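You operate a simulated robot arm through the tools that you are given. There is no shell and no other tool. Be economical: measure what you need, move in short steps, check, and stop when the job is done.

The job below is to be done with a simulated robot arm. You get a single attempt, and the scene is never put back.

Task
Lay the wool jumper on the mesh wing and hang the damp scarf on the bar wing.
Fine: read the strips; scarf over the end bar; both wings fully out.

Only the result counts: the job must be done as asked and must still hold three seconds after the hand-in. Knocking over, shifting, dropping, spilling or breaking anything else fails it.

Robot
A 6-joint arm with a two-finger parallel gripper, fixed in place. Base frame: the origin is at the foot of the arm, x ahead of it, y to its left, z up. Lengths are in mm, angles in degrees, forces in N, time in s.
With the tool pointing down near the work surface it reaches from about 180 to 460 mm from the base axis. Its first joint turns from -166.0 to 166.0 degrees. Payload 4.1 kg.
Tool frame: the origin (TCP) lies between the finger pads and is the grasp point; the fingertips stand 23 mm ahead of it; z points along the fingers, y is the line along which they close. Largest opening 94 mm; finger width 38, thickness 10; the body of the gripper, 54 by 96 mm, starts 39 mm behind the TCP.
Orientation is that of the tool frame in the base frame, as a unit quaternion [w, x, y, z]. With the fingers straight down and closing along the base's y, the tool's x points along the base's -x, its y along +y and its z along -z.

Tools
- The arm moves only by the tool drive_tool. Its argument "motion" is one flat list of numbers, 7 for each row, row after row: the shift along the tool's x, y, z in m, then the turn, a rotation vector about the tool's x, y, z in degrees, then the finger opening in m, from 0 to 0.094. In form: [x, y, z, wx, wy, wz, grip, x, y, z, wx, wy, wz, grip, ...]. A call has 1 to 20 rows; each row is the pose to reach, as a shift and turn from the pose commanded when the call began, along the tool's axes at that moment. A row lasts 0.2 s, in which the tool goes at most 50 mm and 8.6 degrees; a call with a longer step from one row to the next is refused whole, and so is a gripper value outside its range. Where a pose cannot be reached the arm comes as near as it can. A force on the tool above 60 N (or 10 N above the force at the start of the call, whichever is more), or a blocked arm, ends the call early, and 0.2 s more pass. Each finger travels about 45 mm/s and halts on what it meets, pressing with about 37 N; the grip force reading is that of the motor and also rises with nothing between the fingers. The clock runs only during rows and for 0.2 s after the last one: add rows that repeat a pose to give the fingers time. The reply holds the time, the measured pose of the TCP, the force on the tool along the base axes, the opening and the grip force, in the units named above and with some noise.
- Cameras (640 x 400 px; columns grow to the right, rows downward): "scene" is fixed at [400.3, 499.3, 1748]; the picture's right is [-0.99, 0.15, 0.00], its down [0.08, 0.51, -0.86] and it looks along [-0.13, -0.85, -0.52] (base axes); focal length 344 px, centre (320, 200). "wrist" rides on the gripper at [-39, 0, -44] in the tool frame; the picture's right is [0.00, -1.00, 0.00], its down [0.97, 0.00, -0.24] and it looks along [0.24, 0.00, 0.97] (tool axes); focal length 218 px, centre (320, 200). There is no depth. A picture from a camera that has moved, and an enlarged one, comes with that camera's place and axes in the base frame and with its lens.
- get_image(camera): a new picture of that camera. No time passes.
- slide_trunk(by): slides the trunk up (or, below 0, down) by that many mm; the arm rides with it, the base frame stays. It gives what a move gives, with no picture.
- zoom(camera, box): a new picture of the part [left, top, right, bottom] of that camera's present view, enlarged. No time passes.
- close_job(): hands the job in; it is judged then, once.

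Work in short steps. Places have to be worked out from the pictures, the camera data and where the tool is seen: move nearer, look again, correct. Check each grasp and each placing, and mend what went wrong. You have 120 turns and 68 pictures in all, those below and enlarged ones among them. Open the gripper and draw the arm clear of the work before you hand the job in, unless the task says otherwise; then end with one line.

The tools are called by a JSON object that holds its "name" and its "arguments". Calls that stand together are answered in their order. drive_tool: Moves the arm, as the interface text tells. Its arguments: {"type":"object","properties":{"motion":{"type":"array","items":{"type":"number"}}},"required":["motion"]} The other tools are called the same way: slide_trunk (by) slides the trunk up or down; get_image (camera) takes a picture; zoom (camera, box) takes an enlarged picture of a part of a camera's view; close_job () hands the job in.

At the start:

```text
time_s: 0.0
tool_pos: [182.0, -237.1, 1469.1]
ee_rot: [-0.001, 0.0, 1.0, 0.0]
wrist_force: [-0.6, 0.4, 0.1]
finger_gap: 93.8
grip_force: 0.1
trunk travel left (down, up): [-590.0, 0.0]
```

scene: 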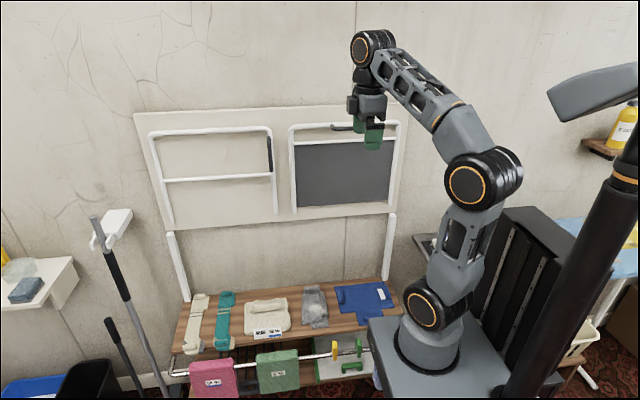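
wrist: 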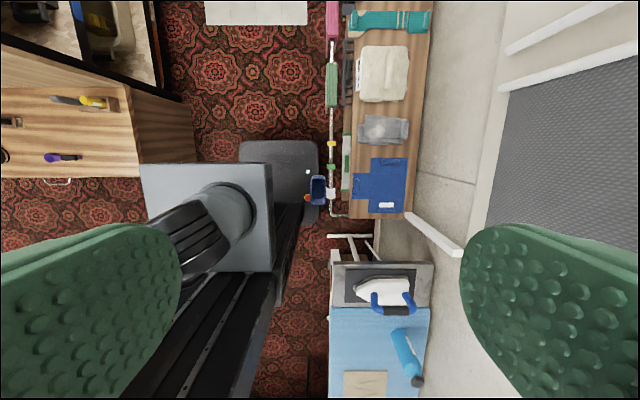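

The scene shows two folded wings on a wall board and garments on a bench below. I'll zoom in to read the strips and see the wings.

{"name": "zoom", "arguments": {"camera": "scene", "box": [160, 270, 420, 400]}}

{"name": "zoom", "arguments": {"camera": "scene", "box": [130, 100, 420, 281]}}

{"name": "zoom", "arguments": {"camera": "wrist", "box": [310, 0, 470, 230]}}

```text
2.46 times, centred on (290, 335) of scene
camera zoom: at [400.3, 499.3, 1748.0], right [-0.99, 0.15, 0.0], down [0.08, 0.51, -0.86], along [-0.13, -0.85, -0.52], focal length 847 px, centre (394, -132)
```

zoom: 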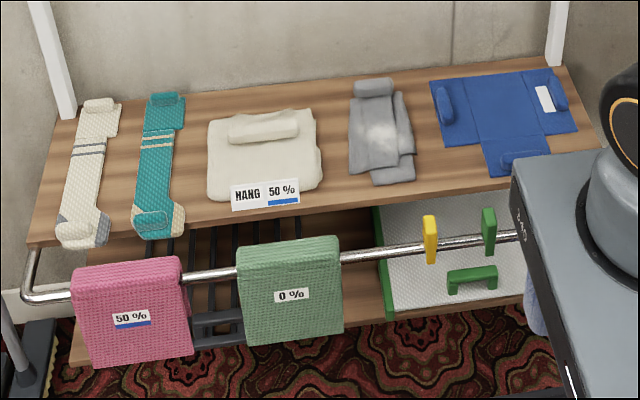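

```text
2.21 times, centred on (275, 190) of scene
camera zoom: at [400.3, 499.3, 1748.0], right [-0.99, 0.15, 0.0], down [0.08, 0.51, -0.86], along [-0.13, -0.85, -0.52], focal length 760 px, centre (419, 221)
```

zoom: 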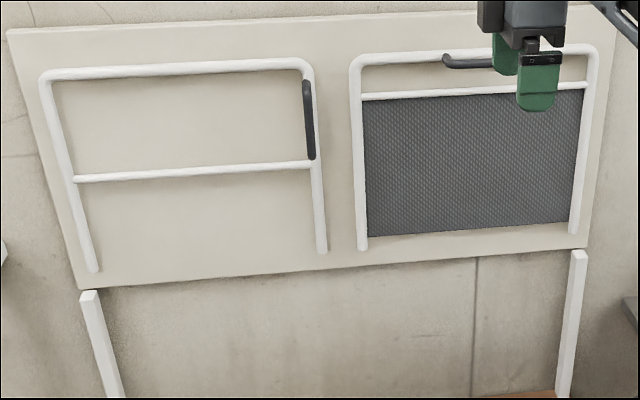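

```text
1.74 times, centred on (390, 115) of wrist
camera zoom: at [220.7, -235.5, 1513.1], right [0.0, -1.0, 0.0], down [-0.97, 0.0, 0.24], along [-0.24, 0.0, -0.97], focal length 380 px, centre (198, 348)
```

zoom: 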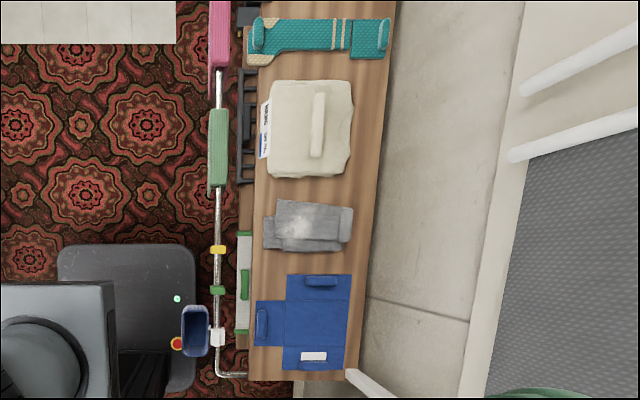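

Bench top comes out around z≈635 and the wing hinges around z≈1030, y≈-600. I'll lower the trunk some to look more closely at the garments.

{"name": "slide_trunk", "arguments": {"by": -250}}

{"name": "drive_tool", "arguments": {"motion": [-0.03, 0, 0, 0, 0, 0, 0.094, -0.06, 0, 0, 0, 0, 0, 0.094, -0.09, 0, 0, 0, 0, 0, 0.094, -0.12, -0.03, 0, 0, 0, 0, 0.094, -0.14, -0.06, 0, 0, 0, 0, 0.094, -0.14, -0.09, 0, 0, 0, 0, 0.094]}}

{"name": "get_image", "arguments": {"camera": "wrist"}}

```text
time_s: 2.6
tool_pos: [181.6, -235.7, 1220.5]
ee_rot: [-0.001, 0.0, 1.0, -0.001]
wrist_force: [0.0, -0.4, -0.3]
finger_gap: 93.9
grip_force: 0.1
trunk travel left (down, up): [-340.0, 250.0]
```

```text
time_s: 4.0
tool_pos: [315.0, -322.4, 1199.1]
ee_rot: [0.002, 0.0, 1.0, 0.0]
wrist_force: [-1.0, 0.4, -0.4]
finger_gap: 94.0
grip_force: 0.0
out of reach, approached as far as the arm can: row 4, 5, 6
trunk travel left (down, up): [-340.0, 250.0]
```

```text
62 pictures are left
camera wrist: at [353.5, -323.8, 1242.7], right [0.0, -1.0, 0.0], down [-0.97, 0.0, 0.24], along [-0.24, 0.0, -0.97], focal length 218 px, centre (320, 200)
```

wrist: 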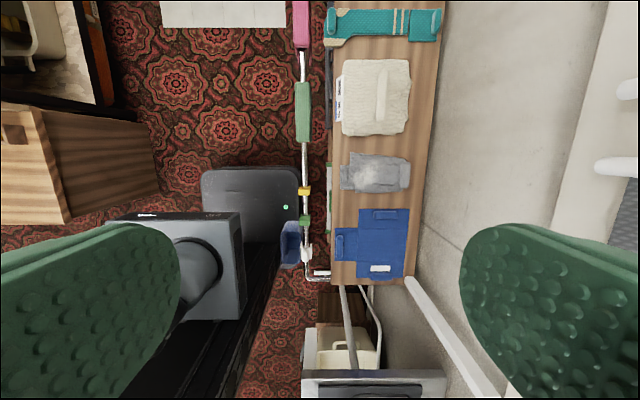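

{"name": "zoom", "arguments": {"camera": "wrist", "box": [320, 0, 450, 80]}}

{"name": "zoom", "arguments": {"camera": "wrist", "box": [320, 50, 450, 290]}}

{"name": "zoom", "arguments": {"camera": "scene", "box": [180, 275, 300, 350]}}

{"name": "zoom", "arguments": {"camera": "scene", "box": [300, 275, 420, 350]}}

```text
4.92 times, centred on (385, 40) of wrist
camera zoom: at [353.5, -323.8, 1242.7], right [0.0, -1.0, 0.0], down [-0.97, 0.0, 0.24], along [-0.24, 0.0, -0.97], focal length 1074 px, centre (0, 988)
```

zoom: 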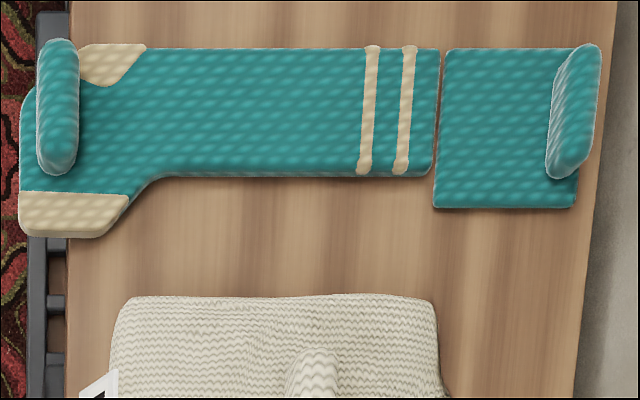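

```text
1.67 times, centred on (385, 170) of wrist
camera zoom: at [353.5, -323.8, 1242.7], right [0.0, -1.0, 0.0], down [-0.97, 0.0, 0.24], along [-0.24, 0.0, -0.97], focal length 364 px, centre (212, 250)
```

zoom: 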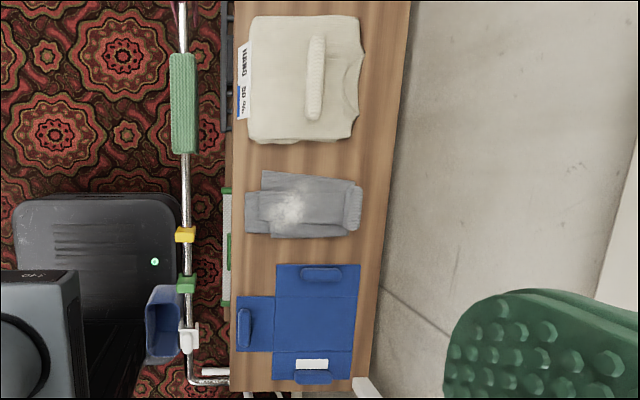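

```text
5.33 times, centred on (240, 312) of scene
camera zoom: at [400.3, 499.3, 1748.0], right [-0.99, 0.15, 0.0], down [0.08, 0.51, -0.86], along [-0.13, -0.85, -0.52], focal length 1836 px, centre (747, -400)
```

zoom: 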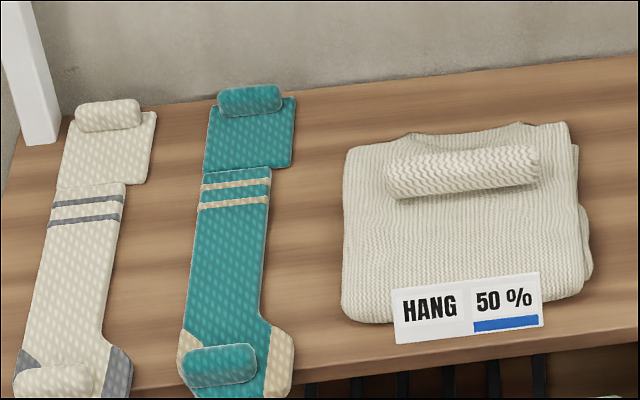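

```text
5.33 times, centred on (360, 312) of scene
camera zoom: at [400.3, 499.3, 1748.0], right [-0.99, 0.15, 0.0], down [0.08, 0.51, -0.86], along [-0.13, -0.85, -0.52], focal length 1836 px, centre (107, -400)
```

zoom: 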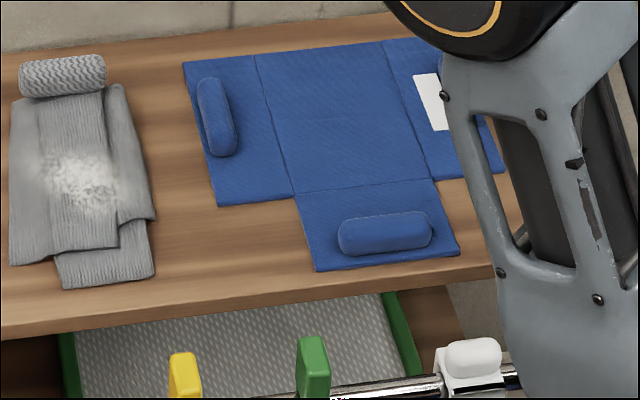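

{"name": "zoom", "arguments": {"camera": "scene", "box": [170, 335, 290, 400]}}

{"name": "zoom", "arguments": {"camera": "wrist", "box": [325, 140, 425, 200]}}

{"name": "zoom", "arguments": {"camera": "wrist", "box": [280, 0, 350, 150]}}

```text
5.33 times, centred on (230, 368) of scene
camera zoom: at [400.3, 499.3, 1748.0], right [-0.99, 0.15, 0.0], down [0.08, 0.51, -0.86], along [-0.13, -0.85, -0.52], focal length 1836 px, centre (800, -693)
```

zoom: 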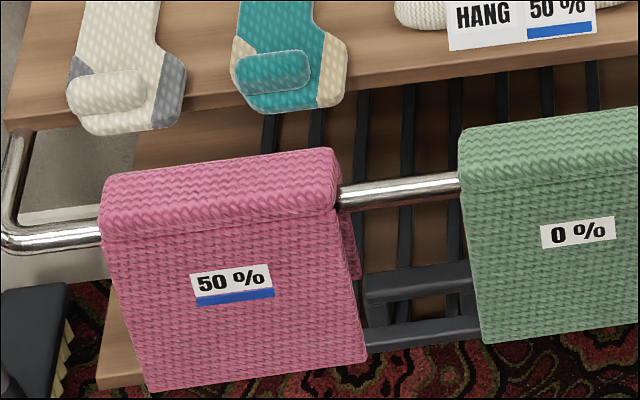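

```text
6.40 times, centred on (375, 170) of wrist
camera zoom: at [353.5, -323.8, 1242.7], right [0.0, -1.0, 0.0], down [-0.97, 0.0, 0.24], along [-0.24, 0.0, -0.97], focal length 1397 px, centre (-32, 392)
```

zoom: 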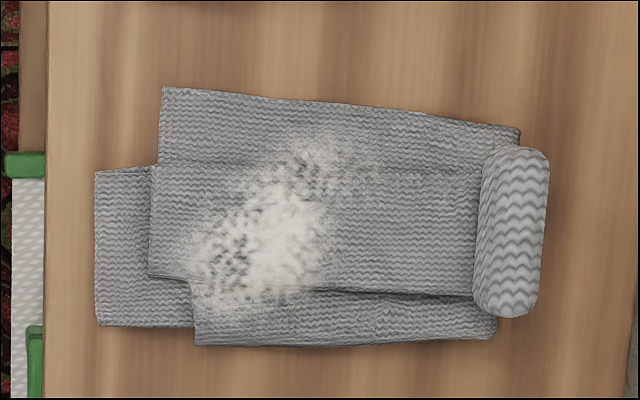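

```text
2.67 times, centred on (315, 75) of wrist
camera zoom: at [353.5, -323.8, 1242.7], right [0.0, -1.0, 0.0], down [-0.97, 0.0, 0.24], along [-0.24, 0.0, -0.97], focal length 582 px, centre (333, 533)
```

zoom: 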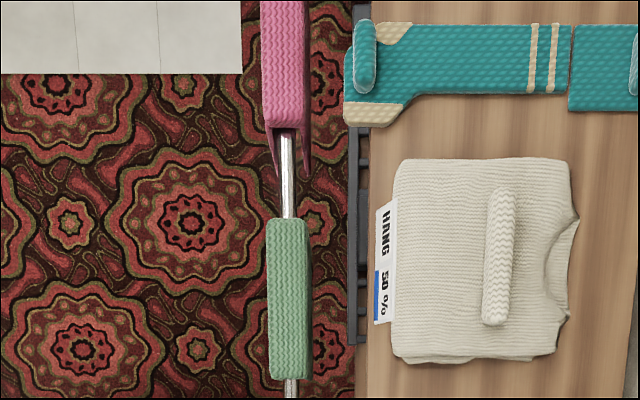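

The pink draped piece is the scarf reading 50 % (damp → hang), the green one reads 0 %, and the cream folded knit is the jumper. Next I'll turn the gripper horizontally toward the wall to look at the wings and their catches.

{"name": "drive_tool", "arguments": {"motion": [0.02, 0.02, -0.01, 8.2, 0, 0, 0.094, 0.04, 0.04, -0.02, 16.4, 0, 0, 0.094, 0.06, 0.06, -0.03, 24.6, 0, 0, 0.094, 0.06, 0.06, -0.03, 32.8, 0, 0, 0.094, 0.06, 0.06, -0.03, 41, 0, 0, 0.094, 0.06, 0.06, -0.03, 49.2, 0, 0, 0.094, 0.06, 0.06, -0.03, 57.4, 0, 0, 0.094, 0.06, 0.06, -0.03, 65.6, 0, 0, 0.094, 0.06, 0.06, -0.03, 73.8, 0, 0, 0.094, 0.06, 0.06, -0.03, 82, 0, 0, 0.094, 0.06, 0.06, -0.03, 90, 0, 0, 0.094]}}

{"name": "get_image", "arguments": {"camera": "wrist"}}

```text
time_s: 6.4
tool_pos: [256.3, -259.7, 1230.2]
ee_rot: [0.0, 0.0, -0.707, 0.708]
wrist_force: [0.1, -0.7, -0.2]
finger_gap: 93.9
grip_force: 0.0
trunk travel left (down, up): [-340.0, 250.0]
```

```text
54 pictures are left
camera wrist: at [295.5, -215.3, 1228.9], right [0.0, 0.0, 1.0], down [-0.97, 0.24, 0.0], along [-0.24, -0.97, 0.0], focal length 218 px, centre (320, 200)
```

wrist: 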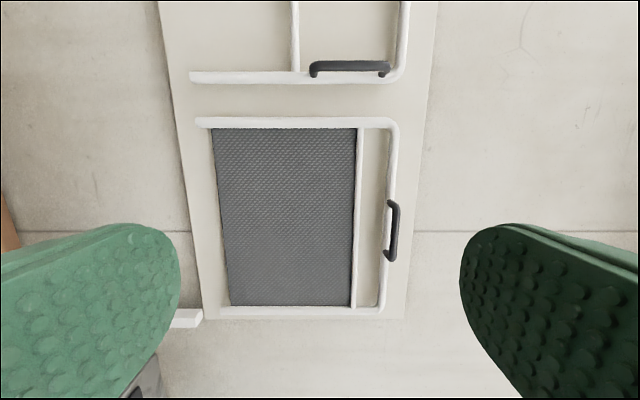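

{"name": "zoom", "arguments": {"camera": "wrist", "box": [280, 40, 440, 140]}}

{"name": "zoom", "arguments": {"camera": "wrist", "box": [320, 180, 440, 320]}}

{"name": "zoom", "arguments": {"camera": "wrist", "box": [160, 50, 280, 330]}}

```text
4.00 times, centred on (360, 90) of wrist
camera zoom: at [295.5, -215.3, 1228.9], right [0.0, 0.0, 1.0], down [-0.97, 0.24, 0.0], along [-0.24, -0.97, 0.0], focal length 873 px, centre (160, 640)
```

zoom: 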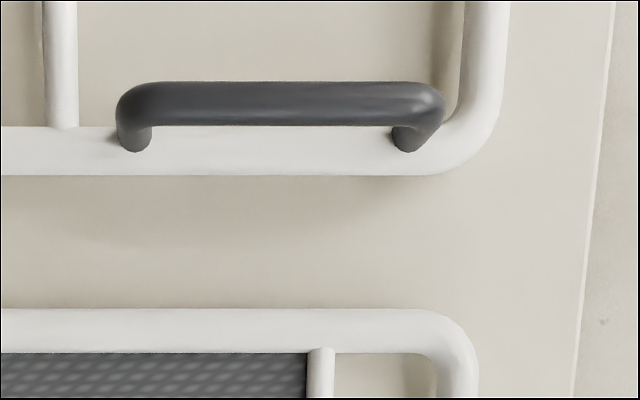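

```text
2.86 times, centred on (380, 250) of wrist
camera zoom: at [295.5, -215.3, 1228.9], right [0.0, 0.0, 1.0], down [-0.97, 0.24, 0.0], along [-0.24, -0.97, 0.0], focal length 624 px, centre (149, 57)
```

zoom: 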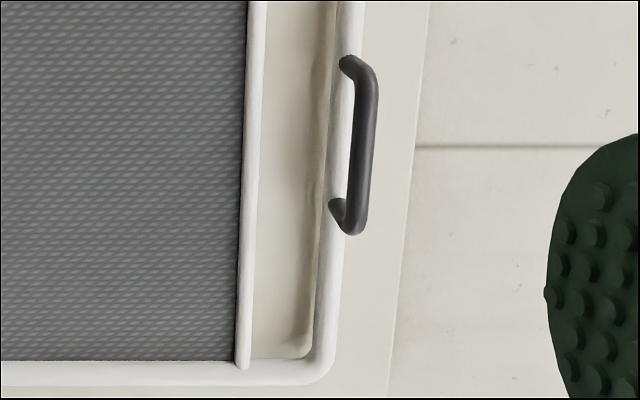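

```text
1.43 times, centred on (220, 190) of wrist
camera zoom: at [295.5, -215.3, 1228.9], right [0.0, 0.0, 1.0], down [-0.97, 0.24, 0.0], along [-0.24, -0.97, 0.0], focal length 312 px, centre (463, 214)
```

zoom: 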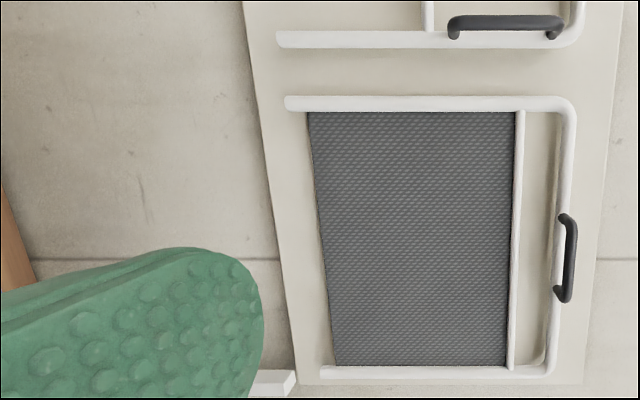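

No separate catches are visible: each wing has a D-handle. I'll raise the trunk and approach the mesh handle near (155, -555, 1355), stopping short to look.

{"name": "slide_trunk", "arguments": {"by": 125}}

{"name": "drive_tool", "arguments": {"motion": [0.025, 0, 0.04, 0, 0, 0, 0.094, 0.05, 0, 0.08, 0, 0, 0, 0.094, 0.075, 0, 0.12, 0, 0, 0, 0.094, 0.101, 0, 0.16, 0, 0, 0, 0.094, 0.101, 0, 0.2, 0, 0, 0, 0.07]}}

{"name": "get_image", "arguments": {"camera": "wrist"}}

{"name": "get_image", "arguments": {"camera": "scene"}}

```text
time_s: 7.9
tool_pos: [257.0, -260.5, 1354.5]
ee_rot: [0.0, -0.001, 0.708, -0.707]
wrist_force: [0.5, 0.1, 0.6]
finger_gap: 93.9
grip_force: 0.0
trunk travel left (down, up): [-465.0, 125.0]
```

```text
time_s: 9.1
tool_pos: [154.0, -459.4, 1356.8]
ee_rot: [-0.001, 0.0, 0.707, -0.707]
wrist_force: [0.2, 0.3, 0.5]
finger_gap: 70.0
grip_force: 0.1
trunk travel left (down, up): [-465.0, 125.0]
```

```text
50 pictures are left
camera wrist: at [192.9, -415.0, 1356.3], right [0.0, 0.0, 1.0], down [-0.97, 0.24, 0.0], along [-0.24, -0.97, 0.0], focal length 218 px, centre (320, 200)
```

wrist: 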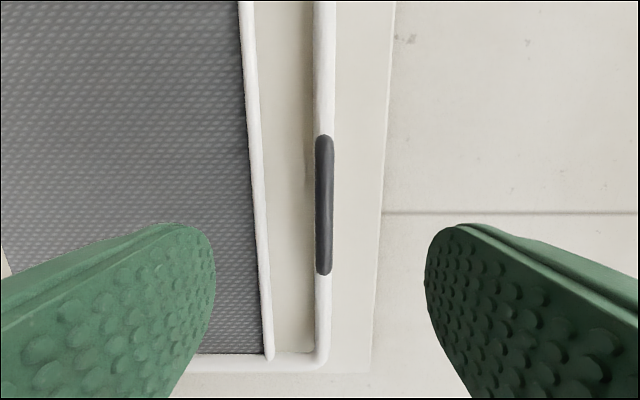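

```text
49 pictures are left
```

scene: 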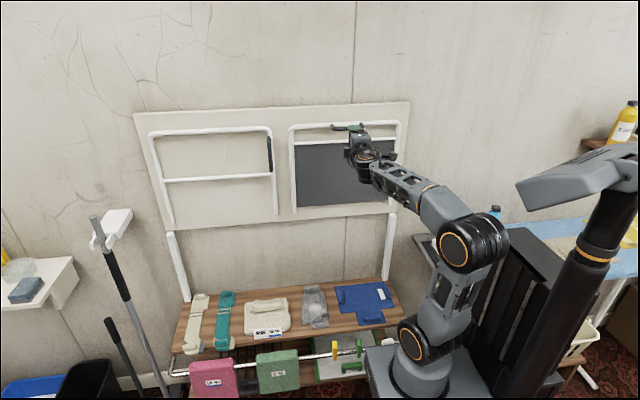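

Handle is aligned (155, ~-553, 1359). I'll advance about 92 mm, close on it and check.

{"name": "drive_tool", "arguments": {"motion": [0, -0.002, 0.04, 0, 0, 0, 0.07, 0, -0.002, 0.08, 0, 0, 0, 0.07, 0, -0.002, 0.092, 0, 0, 0, 0.07, 0, -0.002, 0.092, 0, 0, 0, 0.03, 0, -0.002, 0.092, 0, 0, 0, 0.0, 0, -0.002, 0.092, 0, 0, 0, 0.0, 0, -0.002, 0.092, 0, 0, 0, 0.0, 0, -0.002, 0.092, 0, 0, 0, 0.0]}}

{"name": "get_image", "arguments": {"camera": "wrist"}}

```text
time_s: 10.9
tool_pos: [153.8, -549.5, 1358.9]
ee_rot: [0.0, -0.001, -0.705, 0.709]
wrist_force: [1.0, -0.4, 10.7]
finger_gap: 13.7
grip_force: 45.1
trunk travel left (down, up): [-465.0, 125.0]
```

```text
48 pictures are left
camera wrist: at [193.7, -505.1, 1359.1], right [0.0, 0.0, 1.0], down [-0.97, 0.24, 0.0], along [-0.24, -0.97, 0.0], focal length 218 px, centre (320, 200)
```

wrist: 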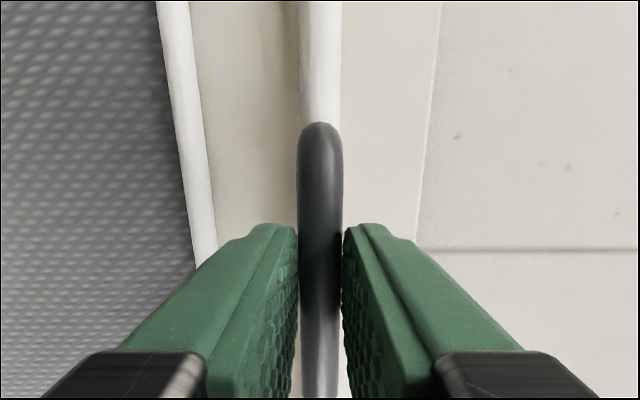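

Handle is gripped (13.7 mm). Pulling it along the arc about a bottom hinge at z≈1030, first 20°.

{"name": "drive_tool", "arguments": {"motion": [0, 0.001, -0.014, 0, 0, 0, 0.0, 0, 0.005, -0.028, 0, 0, 0, 0.0, 0, 0.009, -0.042, 0, 0, 0, 0.0, 0, 0.013, -0.056, 0, 0, 0, 0.0, 0, 0.018, -0.07, 0, 0, 0, 0.0, 0, 0.023, -0.083, 0, 0, 0, 0.0, 0, 0.029, -0.096, 0, 0, 0, 0.0, 0, 0.0355, -0.109, 0, 0, 0, 0.0]}}

{"name": "get_image", "arguments": {"camera": "scene"}}

```text
time_s: 12.7
tool_pos: [155.3, -437.7, 1327.0]
ee_rot: [0.0, -0.001, -0.705, 0.709]
wrist_force: [0.1, 12.6, 24.7]
finger_gap: 13.3
grip_force: 44.9
trunk travel left (down, up): [-465.0, 125.0]
```

```text
47 pictures are left
```

scene: 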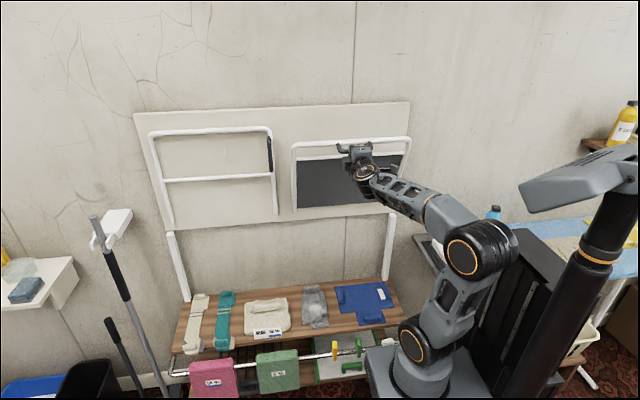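

It swings about the bottom hinge as expected, and slightly flatter than I assumed. I'll continue with a refined arc to about 50°.

{"name": "drive_tool", "arguments": {"motion": [0, 0.002, -0.014, 0, 0, 0, 0.0, 0, 0.009, -0.029, 0, 0, 0, 0.0, 0, 0.017, -0.041, 0, 0, 0, 0.0, 0, 0.025, -0.0535, 0, 0, 0, 0.0, 0, 0.034, -0.065, 0, 0, 0, 0.0, 0, 0.043, -0.0767, 0, 0, 0, 0.0, 0, 0.053, -0.0875, 0, 0, 0, 0.0, 0, 0.063, -0.098, 0, 0, 0, 0.0, 0, 0.073, -0.108, 0, 0, 0, 0.0, 0, 0.084, -0.118, 0, 0, 0, 0.0, 0, 0.096, -0.127, 0, 0, 0, 0.0, 0, 0.108, -0.136, 0, 0, 0, 0.0]}}

{"name": "get_image", "arguments": {"camera": "scene"}}

```text
time_s: 15.3
tool_pos: [156.8, -317.0, 1216.4]
ee_rot: [-0.012, 0.0, 0.718, -0.696]
wrist_force: [-6.5, 37.7, 25.6]
finger_gap: 14.2
grip_force: 45.6
out of reach, approached as far as the arm can: row 12
trunk travel left (down, up): [-465.0, 125.0]
```

```text
46 pictures are left
```

scene: 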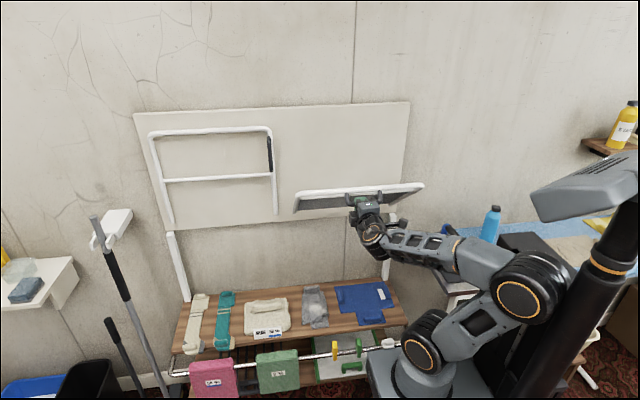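

The arm is at its folded limit near 50°. I'll open the fingers a little in place and see whether the wing holds by itself.

{"name": "drive_tool", "arguments": {"motion": [0, 0, 0, 0, 0, 0, 0.03, 0, 0, 0, 0, 0, 0, 0.05, 0, 0, 0, 0, 0, 0, 0.05]}}

{"name": "get_image", "arguments": {"camera": "wrist"}}

```text
time_s: 16.1
tool_pos: [166.1, -330.6, 1193.3]
ee_rot: [-0.024, -0.016, 0.735, -0.678]
wrist_force: [-0.8, 1.9, -2.9]
finger_gap: 49.3
grip_force: 0.0
trunk travel left (down, up): [-465.0, 125.0]
```

```text
45 pictures are left
camera wrist: at [204.5, -286.6, 1194.9], right [0.06, -0.08, 1.0], down [-0.97, 0.25, 0.07], along [-0.25, -0.97, -0.06], focal length 218 px, centre (320, 200)
```

wrist: 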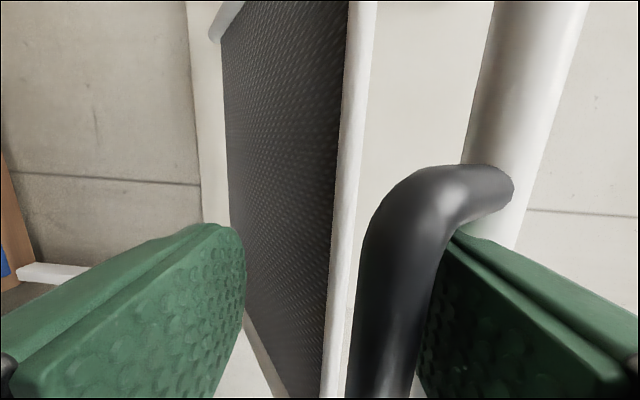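

The wing holds by friction. The arm is cramped, so I'll yaw the tool (wrist toward +x) to gain room while keeping the fingers around the handle, then back out.

{"name": "drive_tool", "arguments": {"motion": [0, 0.023, 0.02, 0, 8, 0, 0.05, 0, 0.023, 0.02, 0, 16, 0, 0.05, 0, 0.023, 0.01, 0, 24, 0, 0.05, 0, 0.023, 0.0, 0, 32, 0, 0.05, 0, 0.023, -0.02, 0, 36, 0, 0.05]}}

{"name": "get_image", "arguments": {"camera": "wrist"}}

```text
time_s: 17.3
tool_pos: [159.8, -294.7, 1203.4]
ee_rot: [-0.219, 0.219, 0.672, -0.672]
wrist_force: [-0.3, 0.1, -0.4]
finger_gap: 50.0
grip_force: 0.1
trunk travel left (down, up): [-465.0, 125.0]
```

```text
44 pictures are left
camera wrist: at [215.7, -282.5, 1202.6], right [0.0, 0.0, 1.0], down [-0.64, 0.77, 0.0], along [-0.77, -0.64, 0.0], focal length 218 px, centre (320, 200)
```

wrist: 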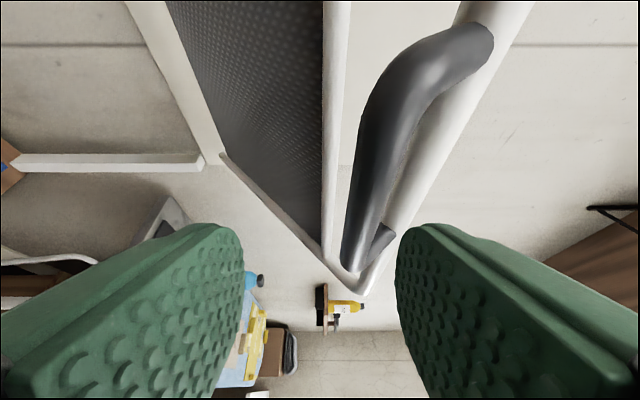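

Clear of the handle now. I'll back away, rise, and turn the tool to point down, to take the end bar from above.

{"name": "drive_tool", "arguments": {"motion": [0, 0, -0.05, 0, 0, 0, 0.06, 0, 0, -0.09, 0, 0, 0, 0.06, 0, -0.045, -0.09, 0, 0, 0, 0.06, 0, -0.09, -0.09, 0, 0, 0, 0.06, 0, -0.135, -0.09, 0, 0, 0, 0.06, 0, -0.135, -0.09, -8.2, 0, 0, 0.06, 0, -0.135, -0.09, -16.4, 0, 0, 0.06, 0, -0.135, -0.09, -24.6, 0, 0, 0.06, 0, -0.135, -0.09, -32.8, 0, 0, 0.06, 0, -0.135, -0.09, -41, 0, 0, 0.06, 0, -0.135, -0.09, -49.2, 0, 0, 0.06, 0, -0.135, -0.09, -57.4, 0, 0, 0.06, 0, -0.135, -0.09, -65.6, 0, 0, 0.06, 0, -0.135, -0.09, -73.8, 0, 0, 0.06, 0, -0.135, -0.09, -82, 0, 0, 0.06, 0, -0.135, -0.09, -90, 0, 0, 0.06]}}

{"name": "get_image", "arguments": {"camera": "wrist"}}

```text
time_s: 20.7
tool_pos: [211.5, -224.0, 1337.4]
ee_rot: [-0.001, 0.309, 0.951, 0.001]
wrist_force: [0.0, 0.5, 0.4]
finger_gap: 60.1
grip_force: 0.1
trunk travel left (down, up): [-465.0, 125.0]
```

```text
43 pictures are left
camera wrist: at [243.1, -246.4, 1381.4], right [-0.59, -0.81, 0.0], down [-0.79, 0.57, 0.24], along [-0.19, 0.14, -0.97], focal length 218 px, centre (320, 200)
```

wrist: 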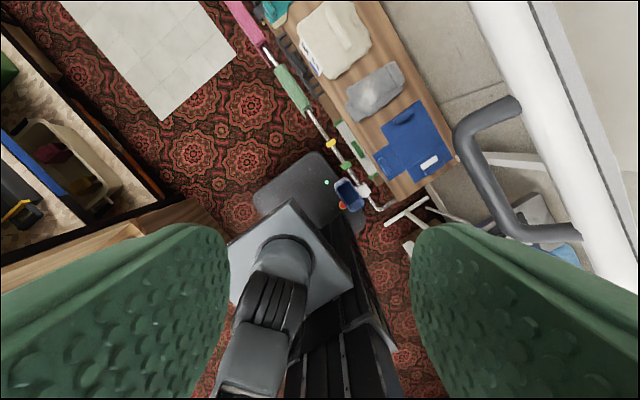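

{"name": "drive_tool", "arguments": {"motion": [-0.024, -0.01, 0, 0, 0, -8, 0.06, -0.048, -0.02, 0, 0, 0, -16, 0.06, -0.072, -0.03, 0, 0, 0, -24, 0.06, -0.094, -0.038, 0, 0, 0, -31, 0.06, -0.094, -0.038, 0, 0, 0, -36, 0.06]}}

{"name": "get_image", "arguments": {"camera": "wrist"}}

```text
time_s: 21.9
tool_pos: [267.5, -308.6, 1338.7]
ee_rot: [0.001, -0.001, 1.0, 0.0]
wrist_force: [-0.3, -0.7, 1.0]
finger_gap: 60.0
grip_force: 0.0
trunk travel left (down, up): [-465.0, 125.0]
```

```text
42 pictures are left
camera wrist: at [305.5, -308.3, 1381.7], right [0.0, -1.0, 0.0], down [-0.97, 0.0, 0.24], along [-0.24, 0.0, -0.97], focal length 218 px, centre (320, 200)
```

wrist: 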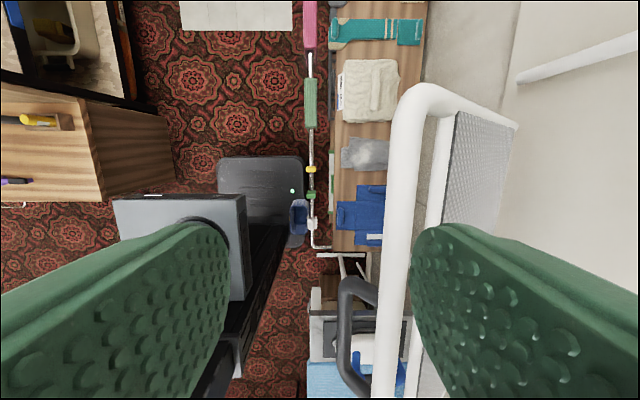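

{"name": "zoom", "arguments": {"camera": "scene", "box": [270, 130, 430, 230]}}

```text
4.00 times, centred on (350, 180) of scene
camera zoom: at [400.3, 499.3, 1748.0], right [-0.99, 0.15, 0.0], down [0.08, 0.51, -0.86], along [-0.13, -0.85, -0.52], focal length 1377 px, centre (200, 280)
```

zoom: 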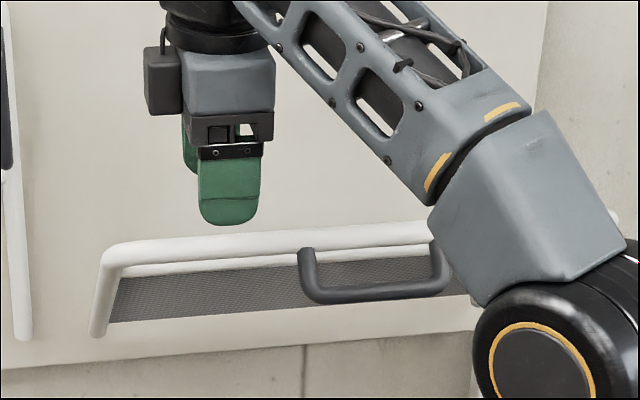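

Triangulated: end bar at about y=-360, z=1253 (θ≈49°, hinge ≈(-593,1046), R≈313). I'll straddle the bar from above at x≈267 and close.

{"name": "drive_tool", "arguments": {"motion": [0, -0.035, 0, 0, 0, 0, 0.06, 0, -0.051, 0.02, 0, 0, 0, 0.06, 0, -0.051, 0.05, 0, 0, 0, 0.06, 0, -0.051, 0.08, 0, 0, 0, 0.06, 0, -0.051, 0.08, 0, 0, 0, 0.0, 0, -0.051, 0.08, 0, 0, 0, 0.0, 0, -0.051, 0.08, 0, 0, 0, 0.0, 0, -0.051, 0.08, 0, 0, 0, 0.0, 0, -0.051, 0.08, 0, 0, 0, 0.0]}}

{"name": "get_image", "arguments": {"camera": "wrist"}}

```text
time_s: 23.9
tool_pos: [264.2, -359.2, 1258.9]
ee_rot: [-0.001, 0.0, 1.0, -0.001]
wrist_force: [-0.2, 5.5, 3.3]
finger_gap: 23.7
grip_force: 45.1
out of reach, approached as far as the arm can: row 1
trunk travel left (down, up): [-465.0, 125.0]
```

```text
40 pictures are left
camera wrist: at [303.9, -359.4, 1302.8], right [0.0, -1.0, 0.0], down [-0.97, 0.0, 0.24], along [-0.24, 0.0, -0.97], focal length 218 px, centre (320, 200)
```

wrist: 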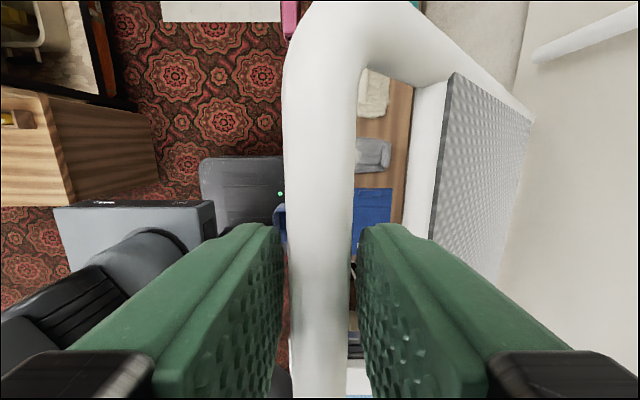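

Bar is gripped (23.7 mm). Pulling it down along the arc to about 85°.

{"name": "drive_tool", "arguments": {"motion": [0, 0.011, 0.014, 0, 0, 0, 0.0, 0, 0.022, 0.028, 0, 0, 0, 0.0, 0, 0.03, 0.04, 0, 0, 0, 0.0, 0, 0.037, 0.051, 0, 0, 0, 0.0, 0, 0.044, 0.063, 0, 0, 0, 0.0, 0, 0.05, 0.075, 0, 0, 0, 0.0, 0, 0.055, 0.0875, 0, 0, 0, 0.0, 0, 0.06, 0.1, 0, 0, 0, 0.0, 0, 0.0645, 0.113, 0, 0, 0, 0.0, 0, 0.0685, 0.1265, 0, 0, 0, 0.0, 0, 0.072, 0.14, 0, 0, 0, 0.0, 0, 0.0744, 0.153, 0, 0, 0, 0.0, 0, 0.0765, 0.166, 0, 0, 0, 0.0, 0, 0.078, 0.18, 0, 0, 0, 0.0]}}

{"name": "get_image", "arguments": {"camera": "scene"}}

```text
time_s: 26.9
tool_pos: [265.5, -274.9, 1078.0]
ee_rot: [-0.001, 0.001, 1.0, 0.003]
wrist_force: [7.7, 48.0, 4.0]
finger_gap: 17.5
grip_force: 45.3
trunk travel left (down, up): [-465.0, 125.0]
```

```text
39 pictures are left
```

scene: 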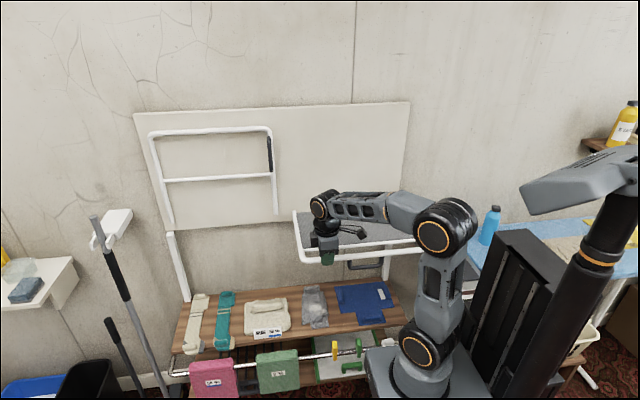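

The gap shrank and side force rose, so the bar is slipping in the pads. I'll open and look at how far the wing is.

{"name": "drive_tool", "arguments": {"motion": [0, 0, 0, 0, 0, 0, 0.03, 0, 0, 0, 0, 0, 0, 0.05, 0, 0, 0, 0, 0, 0, 0.05]}}

{"name": "zoom", "arguments": {"camera": "scene", "box": [270, 180, 450, 300]}}

{"name": "get_image", "arguments": {"camera": "wrist"}}

```text
time_s: 27.7
tool_pos: [264.4, -283.0, 1078.7]
ee_rot: [0.0, 0.001, 1.0, -0.001]
wrist_force: [0.3, -0.3, 0.1]
finger_gap: 50.1
grip_force: 0.0
trunk travel left (down, up): [-465.0, 125.0]
```

```text
3.33 times, centred on (360, 240) of scene
camera zoom: at [400.3, 499.3, 1748.0], right [-0.99, 0.15, 0.0], down [0.08, 0.51, -0.86], along [-0.13, -0.85, -0.52], focal length 1147 px, centre (187, 67)
```

zoom: 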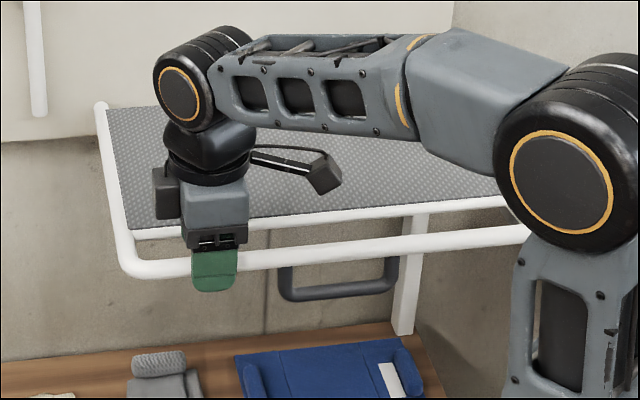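

```text
37 pictures are left
camera wrist: at [303.4, -282.7, 1122.2], right [0.0, -1.0, 0.0], down [-0.97, 0.0, 0.24], along [-0.24, 0.0, -0.97], focal length 218 px, centre (320, 200)
```

wrist: 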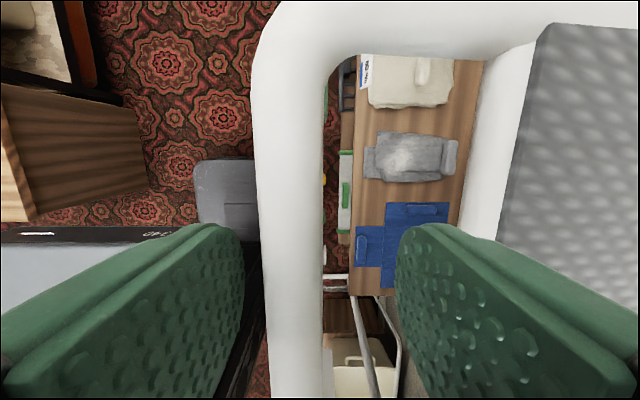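

The wing is at about 85° (bar ≈ y -275, z 1066). I'll regrip and pull down the remaining part until it meets its stop.

{"name": "drive_tool", "arguments": {"motion": [0, 0.004, 0.006, 0, 0, 0, 0.03, 0, 0.005, 0.01, 0, 0, 0, 0.0, 0, 0.005, 0.01, 0, 0, 0, 0.0, 0, 0.005, 0.01, 0, 0, 0, 0.0, 0, 0.005, 0.02, 0, 0, 0, 0.0, 0, 0.006, 0.028, 0, 0, 0, 0.0, 0, 0.006, 0.036, 0, 0, 0, 0.0, 0, 0.006, 0.044, 0, 0, 0, 0.0, 0, 0.006, 0.052, 0, 0, 0, 0.0]}}

{"name": "zoom", "arguments": {"camera": "scene", "box": [270, 180, 450, 300]}}

```text
time_s: 29.7
tool_pos: [264.9, -272.1, 1027.2]
ee_rot: [0.0, 0.0, 1.0, 0.001]
wrist_force: [0.9, 37.0, 0.0]
finger_gap: 15.9
grip_force: 44.9
trunk travel left (down, up): [-465.0, 125.0]
```

```text
3.33 times, centred on (360, 240) of scene
camera zoom: at [400.3, 499.3, 1748.0], right [-0.99, 0.15, 0.0], down [0.08, 0.51, -0.86], along [-0.13, -0.85, -0.52], focal length 1147 px, centre (187, 67)
```

zoom: 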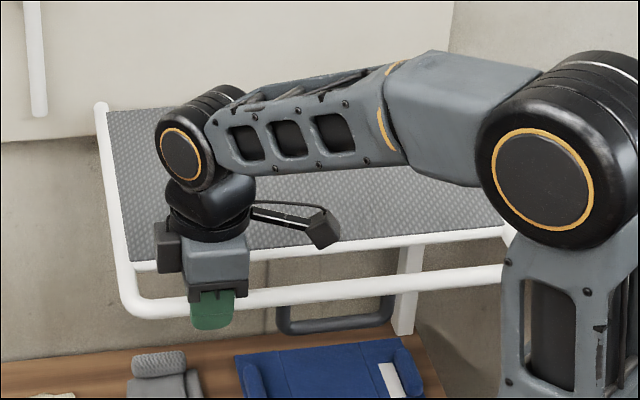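

Still no stop felt (z force ~0). I'll continue downward gently until it halts.

{"name": "drive_tool", "arguments": {"motion": [0, 0.004, 0.006, 0, 0, 0, 0.0, 0, 0.004, 0.012, 0, 0, 0, 0.0, 0, 0.004, 0.018, 0, 0, 0, 0.0, 0, 0.004, 0.024, 0, 0, 0, 0.0, 0, 0.004, 0.03, 0, 0, 0, 0.0]}}

{"name": "get_image", "arguments": {"camera": "wrist"}}

```text
time_s: 30.5
tool_pos: [264.7, -272.3, 1016.6]
ee_rot: [0.003, 0.0, 1.0, -0.005]
wrist_force: [-10.2, 19.4, 33.8]
finger_gap: 15.8
grip_force: 44.7
trunk travel left (down, up): [-465.0, 125.0]
stopped in row 3: the force on the tool passed its limit (the readings are from after the stop); the commanded pose is now the measured one
```

```text
35 pictures are left
camera wrist: at [303.6, -271.5, 1060.5], right [0.0, -1.0, 0.01], down [-0.97, 0.0, 0.23], along [-0.23, -0.01, -0.97], focal length 218 px, centre (320, 200)
```

wrist: 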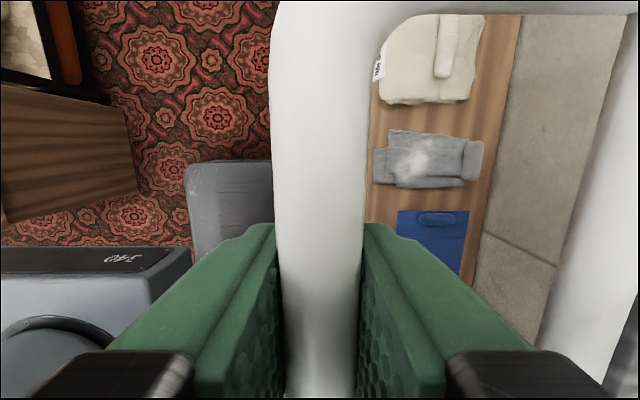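

The mesh wing hit its stop at z≈1018 with the frame horizontal. I'll release, rise, and turn the gripper so it closes along x for the bar wing's vertical handle.

{"name": "drive_tool", "arguments": {"motion": [0, 0, 0, 0, 0, 0, 0.03, 0, 0, 0, 0, 0, 0, 0.06, 0, 0, 0, 0, 0, 0, 0.06, 0, 0, -0.04, 0, 0, 0, 0.06, 0, 0, -0.08, 0, 0, 0, 0.06, 0, 0, -0.12, 0, 0, 8, 0.06, 0, 0, -0.16, 0, 0, 16, 0.06, 0, 0, -0.18, 0, 0, 24, 0.06, 0, 0, -0.2, 0, 0, 32, 0.06, -0.01, 0, -0.2, 0, 0, 40, 0.06, -0.02, 0, -0.2, 0, 0, 48, 0.06, -0.03, 0, -0.2, 0, 0, 56, 0.06, -0.04, 0, -0.2, 0, 0, 64, 0.06, -0.05, 0, -0.2, 0, 0, 72, 0.06, -0.06, 0, -0.2, 0, 0, 80, 0.06, -0.07, 0, -0.2, 0, 0, 88, 0.06, -0.07, 0, -0.2, 0, 0, 90, 0.06]}}

{"name": "slide_trunk", "arguments": {"by": 80}}

```text
time_s: 34.1
tool_pos: [337.1, -272.6, 1214.8]
ee_rot: [0.005, 0.707, 0.707, -0.002]
wrist_force: [-0.5, -0.9, 0.4]
finger_gap: 60.1
grip_force: 0.1
trunk travel left (down, up): [-465.0, 125.0]
```

```text
time_s: 35.3
tool_pos: [336.9, -274.0, 1294.5]
ee_rot: [0.005, 0.706, 0.708, -0.002]
wrist_force: [0.5, 0.5, 0.2]
finger_gap: 59.9
grip_force: 0.1
trunk travel left (down, up): [-545.0, 45.0]
```

{"name": "drive_tool", "arguments": {"motion": [0, 0, 0, 0, -8.2, 0, 0.06, 0, 0, 0, 0, -16.4, 0, 0.06, 0, 0.01, 0, 0, -24.6, 0, 0.06, 0, 0.02, 0, 0, -32.8, 0, 0.06, 0, 0.03, 0, 0, -41, 0, 0.06, 0, 0.04, 0, 0, -49.2, 0, 0.06, 0, 0.05, 0, 0, -57.4, 0, 0.06, 0, 0.06, 0, 0, -65.6, 0, 0.06, -0.02, 0.06, 0, 0, -73.8, 0, 0.06, -0.04, 0.06, 0, 0, -82, 0, 0.06, -0.06, 0.06, 0, 0, -90, 0, 0.06]}}

{"name": "get_image", "arguments": {"camera": "wrist"}}

```text
time_s: 37.7
tool_pos: [397.8, -333.0, 1294.3]
ee_rot: [0.504, 0.498, 0.496, -0.501]
wrist_force: [0.2, 0.1, -0.8]
finger_gap: 60.0
grip_force: 0.1
trunk travel left (down, up): [-545.0, 45.0]
```

```text
34 pictures are left
camera wrist: at [397.9, -289.0, 1332.3], right [-1.0, 0.0, -0.01], down [0.0, 0.23, -0.97], along [0.0, -0.97, -0.23], focal length 218 px, centre (320, 200)
```

wrist: 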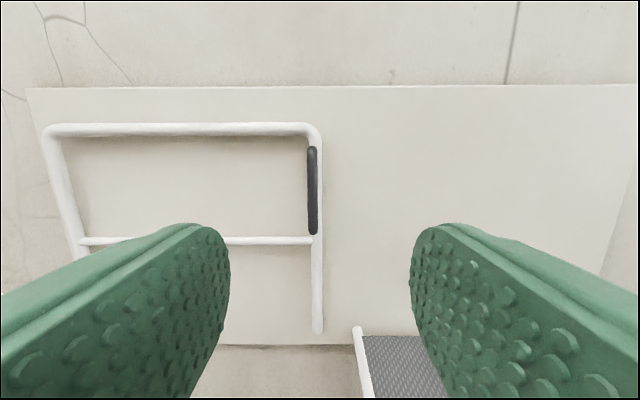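

Handle seen at x≈407, z from ~1226 to ~1334. I'll advance to grasp it near its upper end, stopping slightly short to look.

{"name": "drive_tool", "arguments": {"motion": [0, 0.003, 0.04, 0, 0, 0, 0.06, 0, 0.006, 0.08, 0, 0, 0, 0.06, 0, 0.009, 0.12, 0, 0, 0, 0.06, 0, 0.009, 0.16, 0, 0, 0, 0.06, 0, 0.009, 0.185, 0, 0, 0, 0.06]}}

{"name": "get_image", "arguments": {"camera": "wrist"}}

```text
time_s: 38.9
tool_pos: [408.1, -518.0, 1297.1]
ee_rot: [0.504, 0.498, 0.497, -0.5]
wrist_force: [-0.1, 0.7, -0.4]
finger_gap: 59.9
grip_force: 0.1
trunk travel left (down, up): [-545.0, 45.0]
```

```text
33 pictures are left
camera wrist: at [407.8, -474.6, 1335.3], right [-1.0, 0.0, -0.01], down [0.0, 0.23, -0.97], along [0.0, -0.97, -0.23], focal length 218 px, centre (320, 200)
```

wrist: 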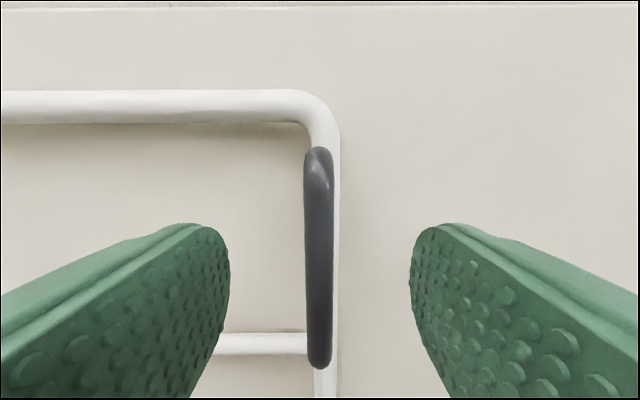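

{"name": "drive_tool", "arguments": {"motion": [0, 0, 0.02, 0, 0, 0, 0.06, 0, 0, 0.034, 0, 0, 0, 0.06, 0, 0, 0.034, 0, 0, 0, 0.0, 0, 0, 0.034, 0, 0, 0, 0.0, 0, 0, 0.034, 0, 0, 0, 0.0, 0, 0, 0.034, 0, 0, 0, 0.0, 0, 0, 0.034, 0, 0, 0, 0.0, 0, 0, 0.034, 0, 0, 0, 0.0]}}

{"name": "get_image", "arguments": {"camera": "wrist"}}

```text
time_s: 40.7
tool_pos: [409.5, -552.0, 1297.5]
ee_rot: [0.504, 0.498, 0.497, -0.501]
wrist_force: [7.6, -0.2, 1.8]
finger_gap: 13.6
grip_force: 45.4
trunk travel left (down, up): [-545.0, 45.0]
```

```text
32 pictures are left
camera wrist: at [408.3, -507.9, 1335.0], right [-1.0, 0.0, 0.0], down [0.0, 0.23, -0.97], along [0.0, -0.97, -0.23], focal length 218 px, centre (320, 200)
```

wrist: 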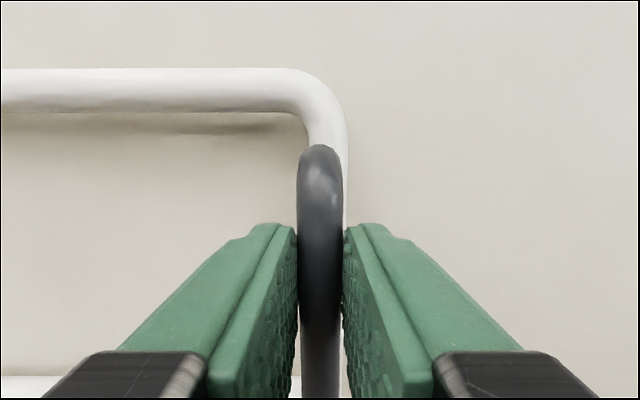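

Handle gripped. Pulling along the arc to 40°, tilting the tool up by half the wing angle so that the camera stays clear of the frame.

{"name": "drive_tool", "arguments": {"motion": [0.0015, 0, -0.0115, 0, -1.2, 0, 0, 0.0046, 0, -0.0231, 0, -2.5, 0, 0, 0.0075, 0, -0.0345, 0, -3.7, 0, 0, 0.0112, 0, -0.0458, 0, -5, 0, 0, 0.0197, 0, -0.0677, 0, -7.5, 0, 0, 0.0301, 0, -0.0888, 0, -10, 0, 0, 0.0423, 0, -0.109, 0, -12.5, 0, 0, 0.0563, 0, -0.128, 0, -15, 0, 0, 0.0718, 0, -0.1457, 0, -17.5, 0, 0, 0.0889, 0, -0.162, 0, -20, 0, 0]}}

{"name": "zoom", "arguments": {"camera": "scene", "box": [130, 100, 370, 250]}}

```text
time_s: 42.9
tool_pos: [408.8, -390.5, 1206.5]
ee_rot: [0.583, 0.404, 0.402, -0.58]
wrist_force: [16.6, -4.3, 2.0]
finger_gap: 13.9
grip_force: 44.5
trunk travel left (down, up): [-545.0, 45.0]
```

```text
2.67 times, centred on (250, 175) of scene
camera zoom: at [400.3, 499.3, 1748.0], right [-0.99, 0.15, 0.0], down [0.08, 0.51, -0.86], along [-0.13, -0.85, -0.52], focal length 918 px, centre (507, 267)
```

zoom: 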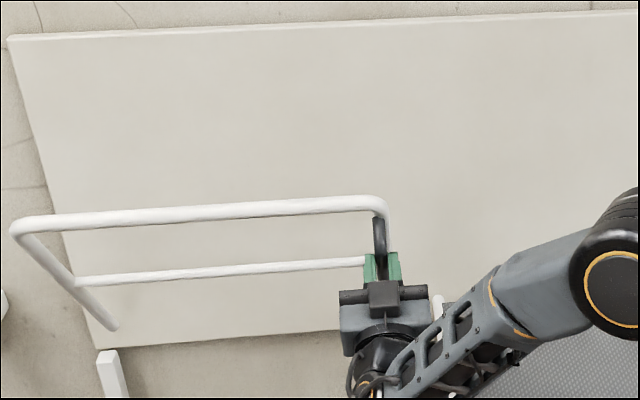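

Swinging well. Continuing to about 70°.

{"name": "drive_tool", "arguments": {"motion": [0.006, 0, -0.01, 0, -1.2, 0, 0, 0.0121, 0, -0.0202, 0, -2.5, 0, 0, 0.019, 0, -0.0298, 0, -3.7, 0, 0, 0.0261, 0, -0.0392, 0, -5, 0, 0, 0.0417, 0, -0.0568, 0, -7.5, 0, 0, 0.0586, 0, -0.0732, 0, -10, 0, 0, 0.0771, 0, -0.088, 0, -12.5, 0, 0, 0.0966, 0, -0.1011, 0, -15, 0, 0]}}

{"name": "zoom", "arguments": {"camera": "scene", "box": [130, 150, 450, 350]}}

```text
time_s: 44.7
tool_pos: [410.1, -329.0, 1086.6]
ee_rot: [0.629, 0.326, 0.323, -0.628]
wrist_force: [-2.0, 37.2, 10.5]
finger_gap: 13.9
grip_force: 45.2
out of reach, approached as far as the arm can: row 8
trunk travel left (down, up): [-545.0, 45.0]
```

```text
2.00 times, centred on (290, 250) of scene
camera zoom: at [400.3, 499.3, 1748.0], right [-0.99, 0.15, 0.0], down [0.08, 0.51, -0.86], along [-0.13, -0.85, -0.52], focal length 688 px, centre (380, 100)
```

zoom: 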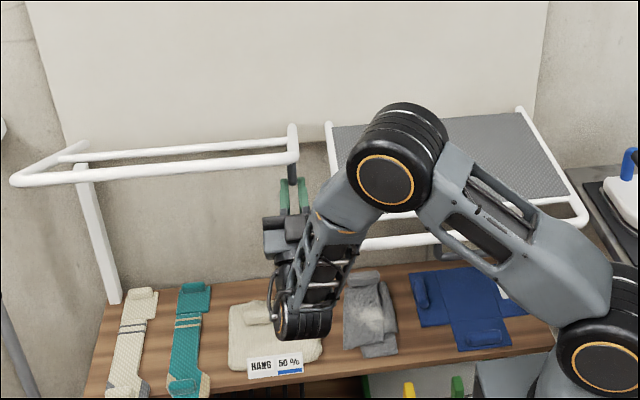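

At ~70° the arm is near a limit, but the rest of the arc is almost straight down, so I'll let the trunk carry it down while holding on.

{"name": "slide_trunk", "arguments": {"by": -50}}

{"name": "slide_trunk", "arguments": {"by": -30}}

{"name": "zoom", "arguments": {"camera": "scene", "box": [130, 150, 450, 350]}}

```text
time_s: 45.6
tool_pos: [408.1, -332.0, 1035.5]
ee_rot: [0.628, 0.327, 0.322, -0.628]
wrist_force: [-7.2, 30.6, 0.4]
finger_gap: 13.5
grip_force: 45.1
trunk travel left (down, up): [-495.0, 95.0]
```

```text
time_s: 46.4
tool_pos: [408.7, -331.4, 1005.9]
ee_rot: [0.629, 0.326, 0.324, -0.627]
wrist_force: [-11.3, 23.2, -1.4]
finger_gap: 13.8
grip_force: 44.9
trunk travel left (down, up): [-465.0, 125.0]
```

```text
2.00 times, centred on (290, 250) of scene
camera zoom: at [400.3, 499.3, 1748.0], right [-0.99, 0.15, 0.0], down [0.08, 0.51, -0.86], along [-0.13, -0.85, -0.52], focal length 688 px, centre (380, 100)
```

zoom: 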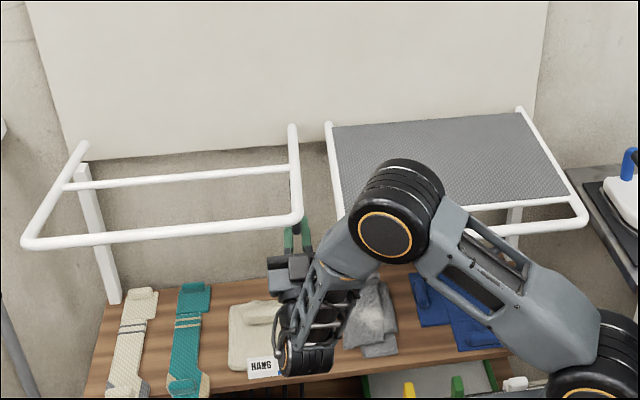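

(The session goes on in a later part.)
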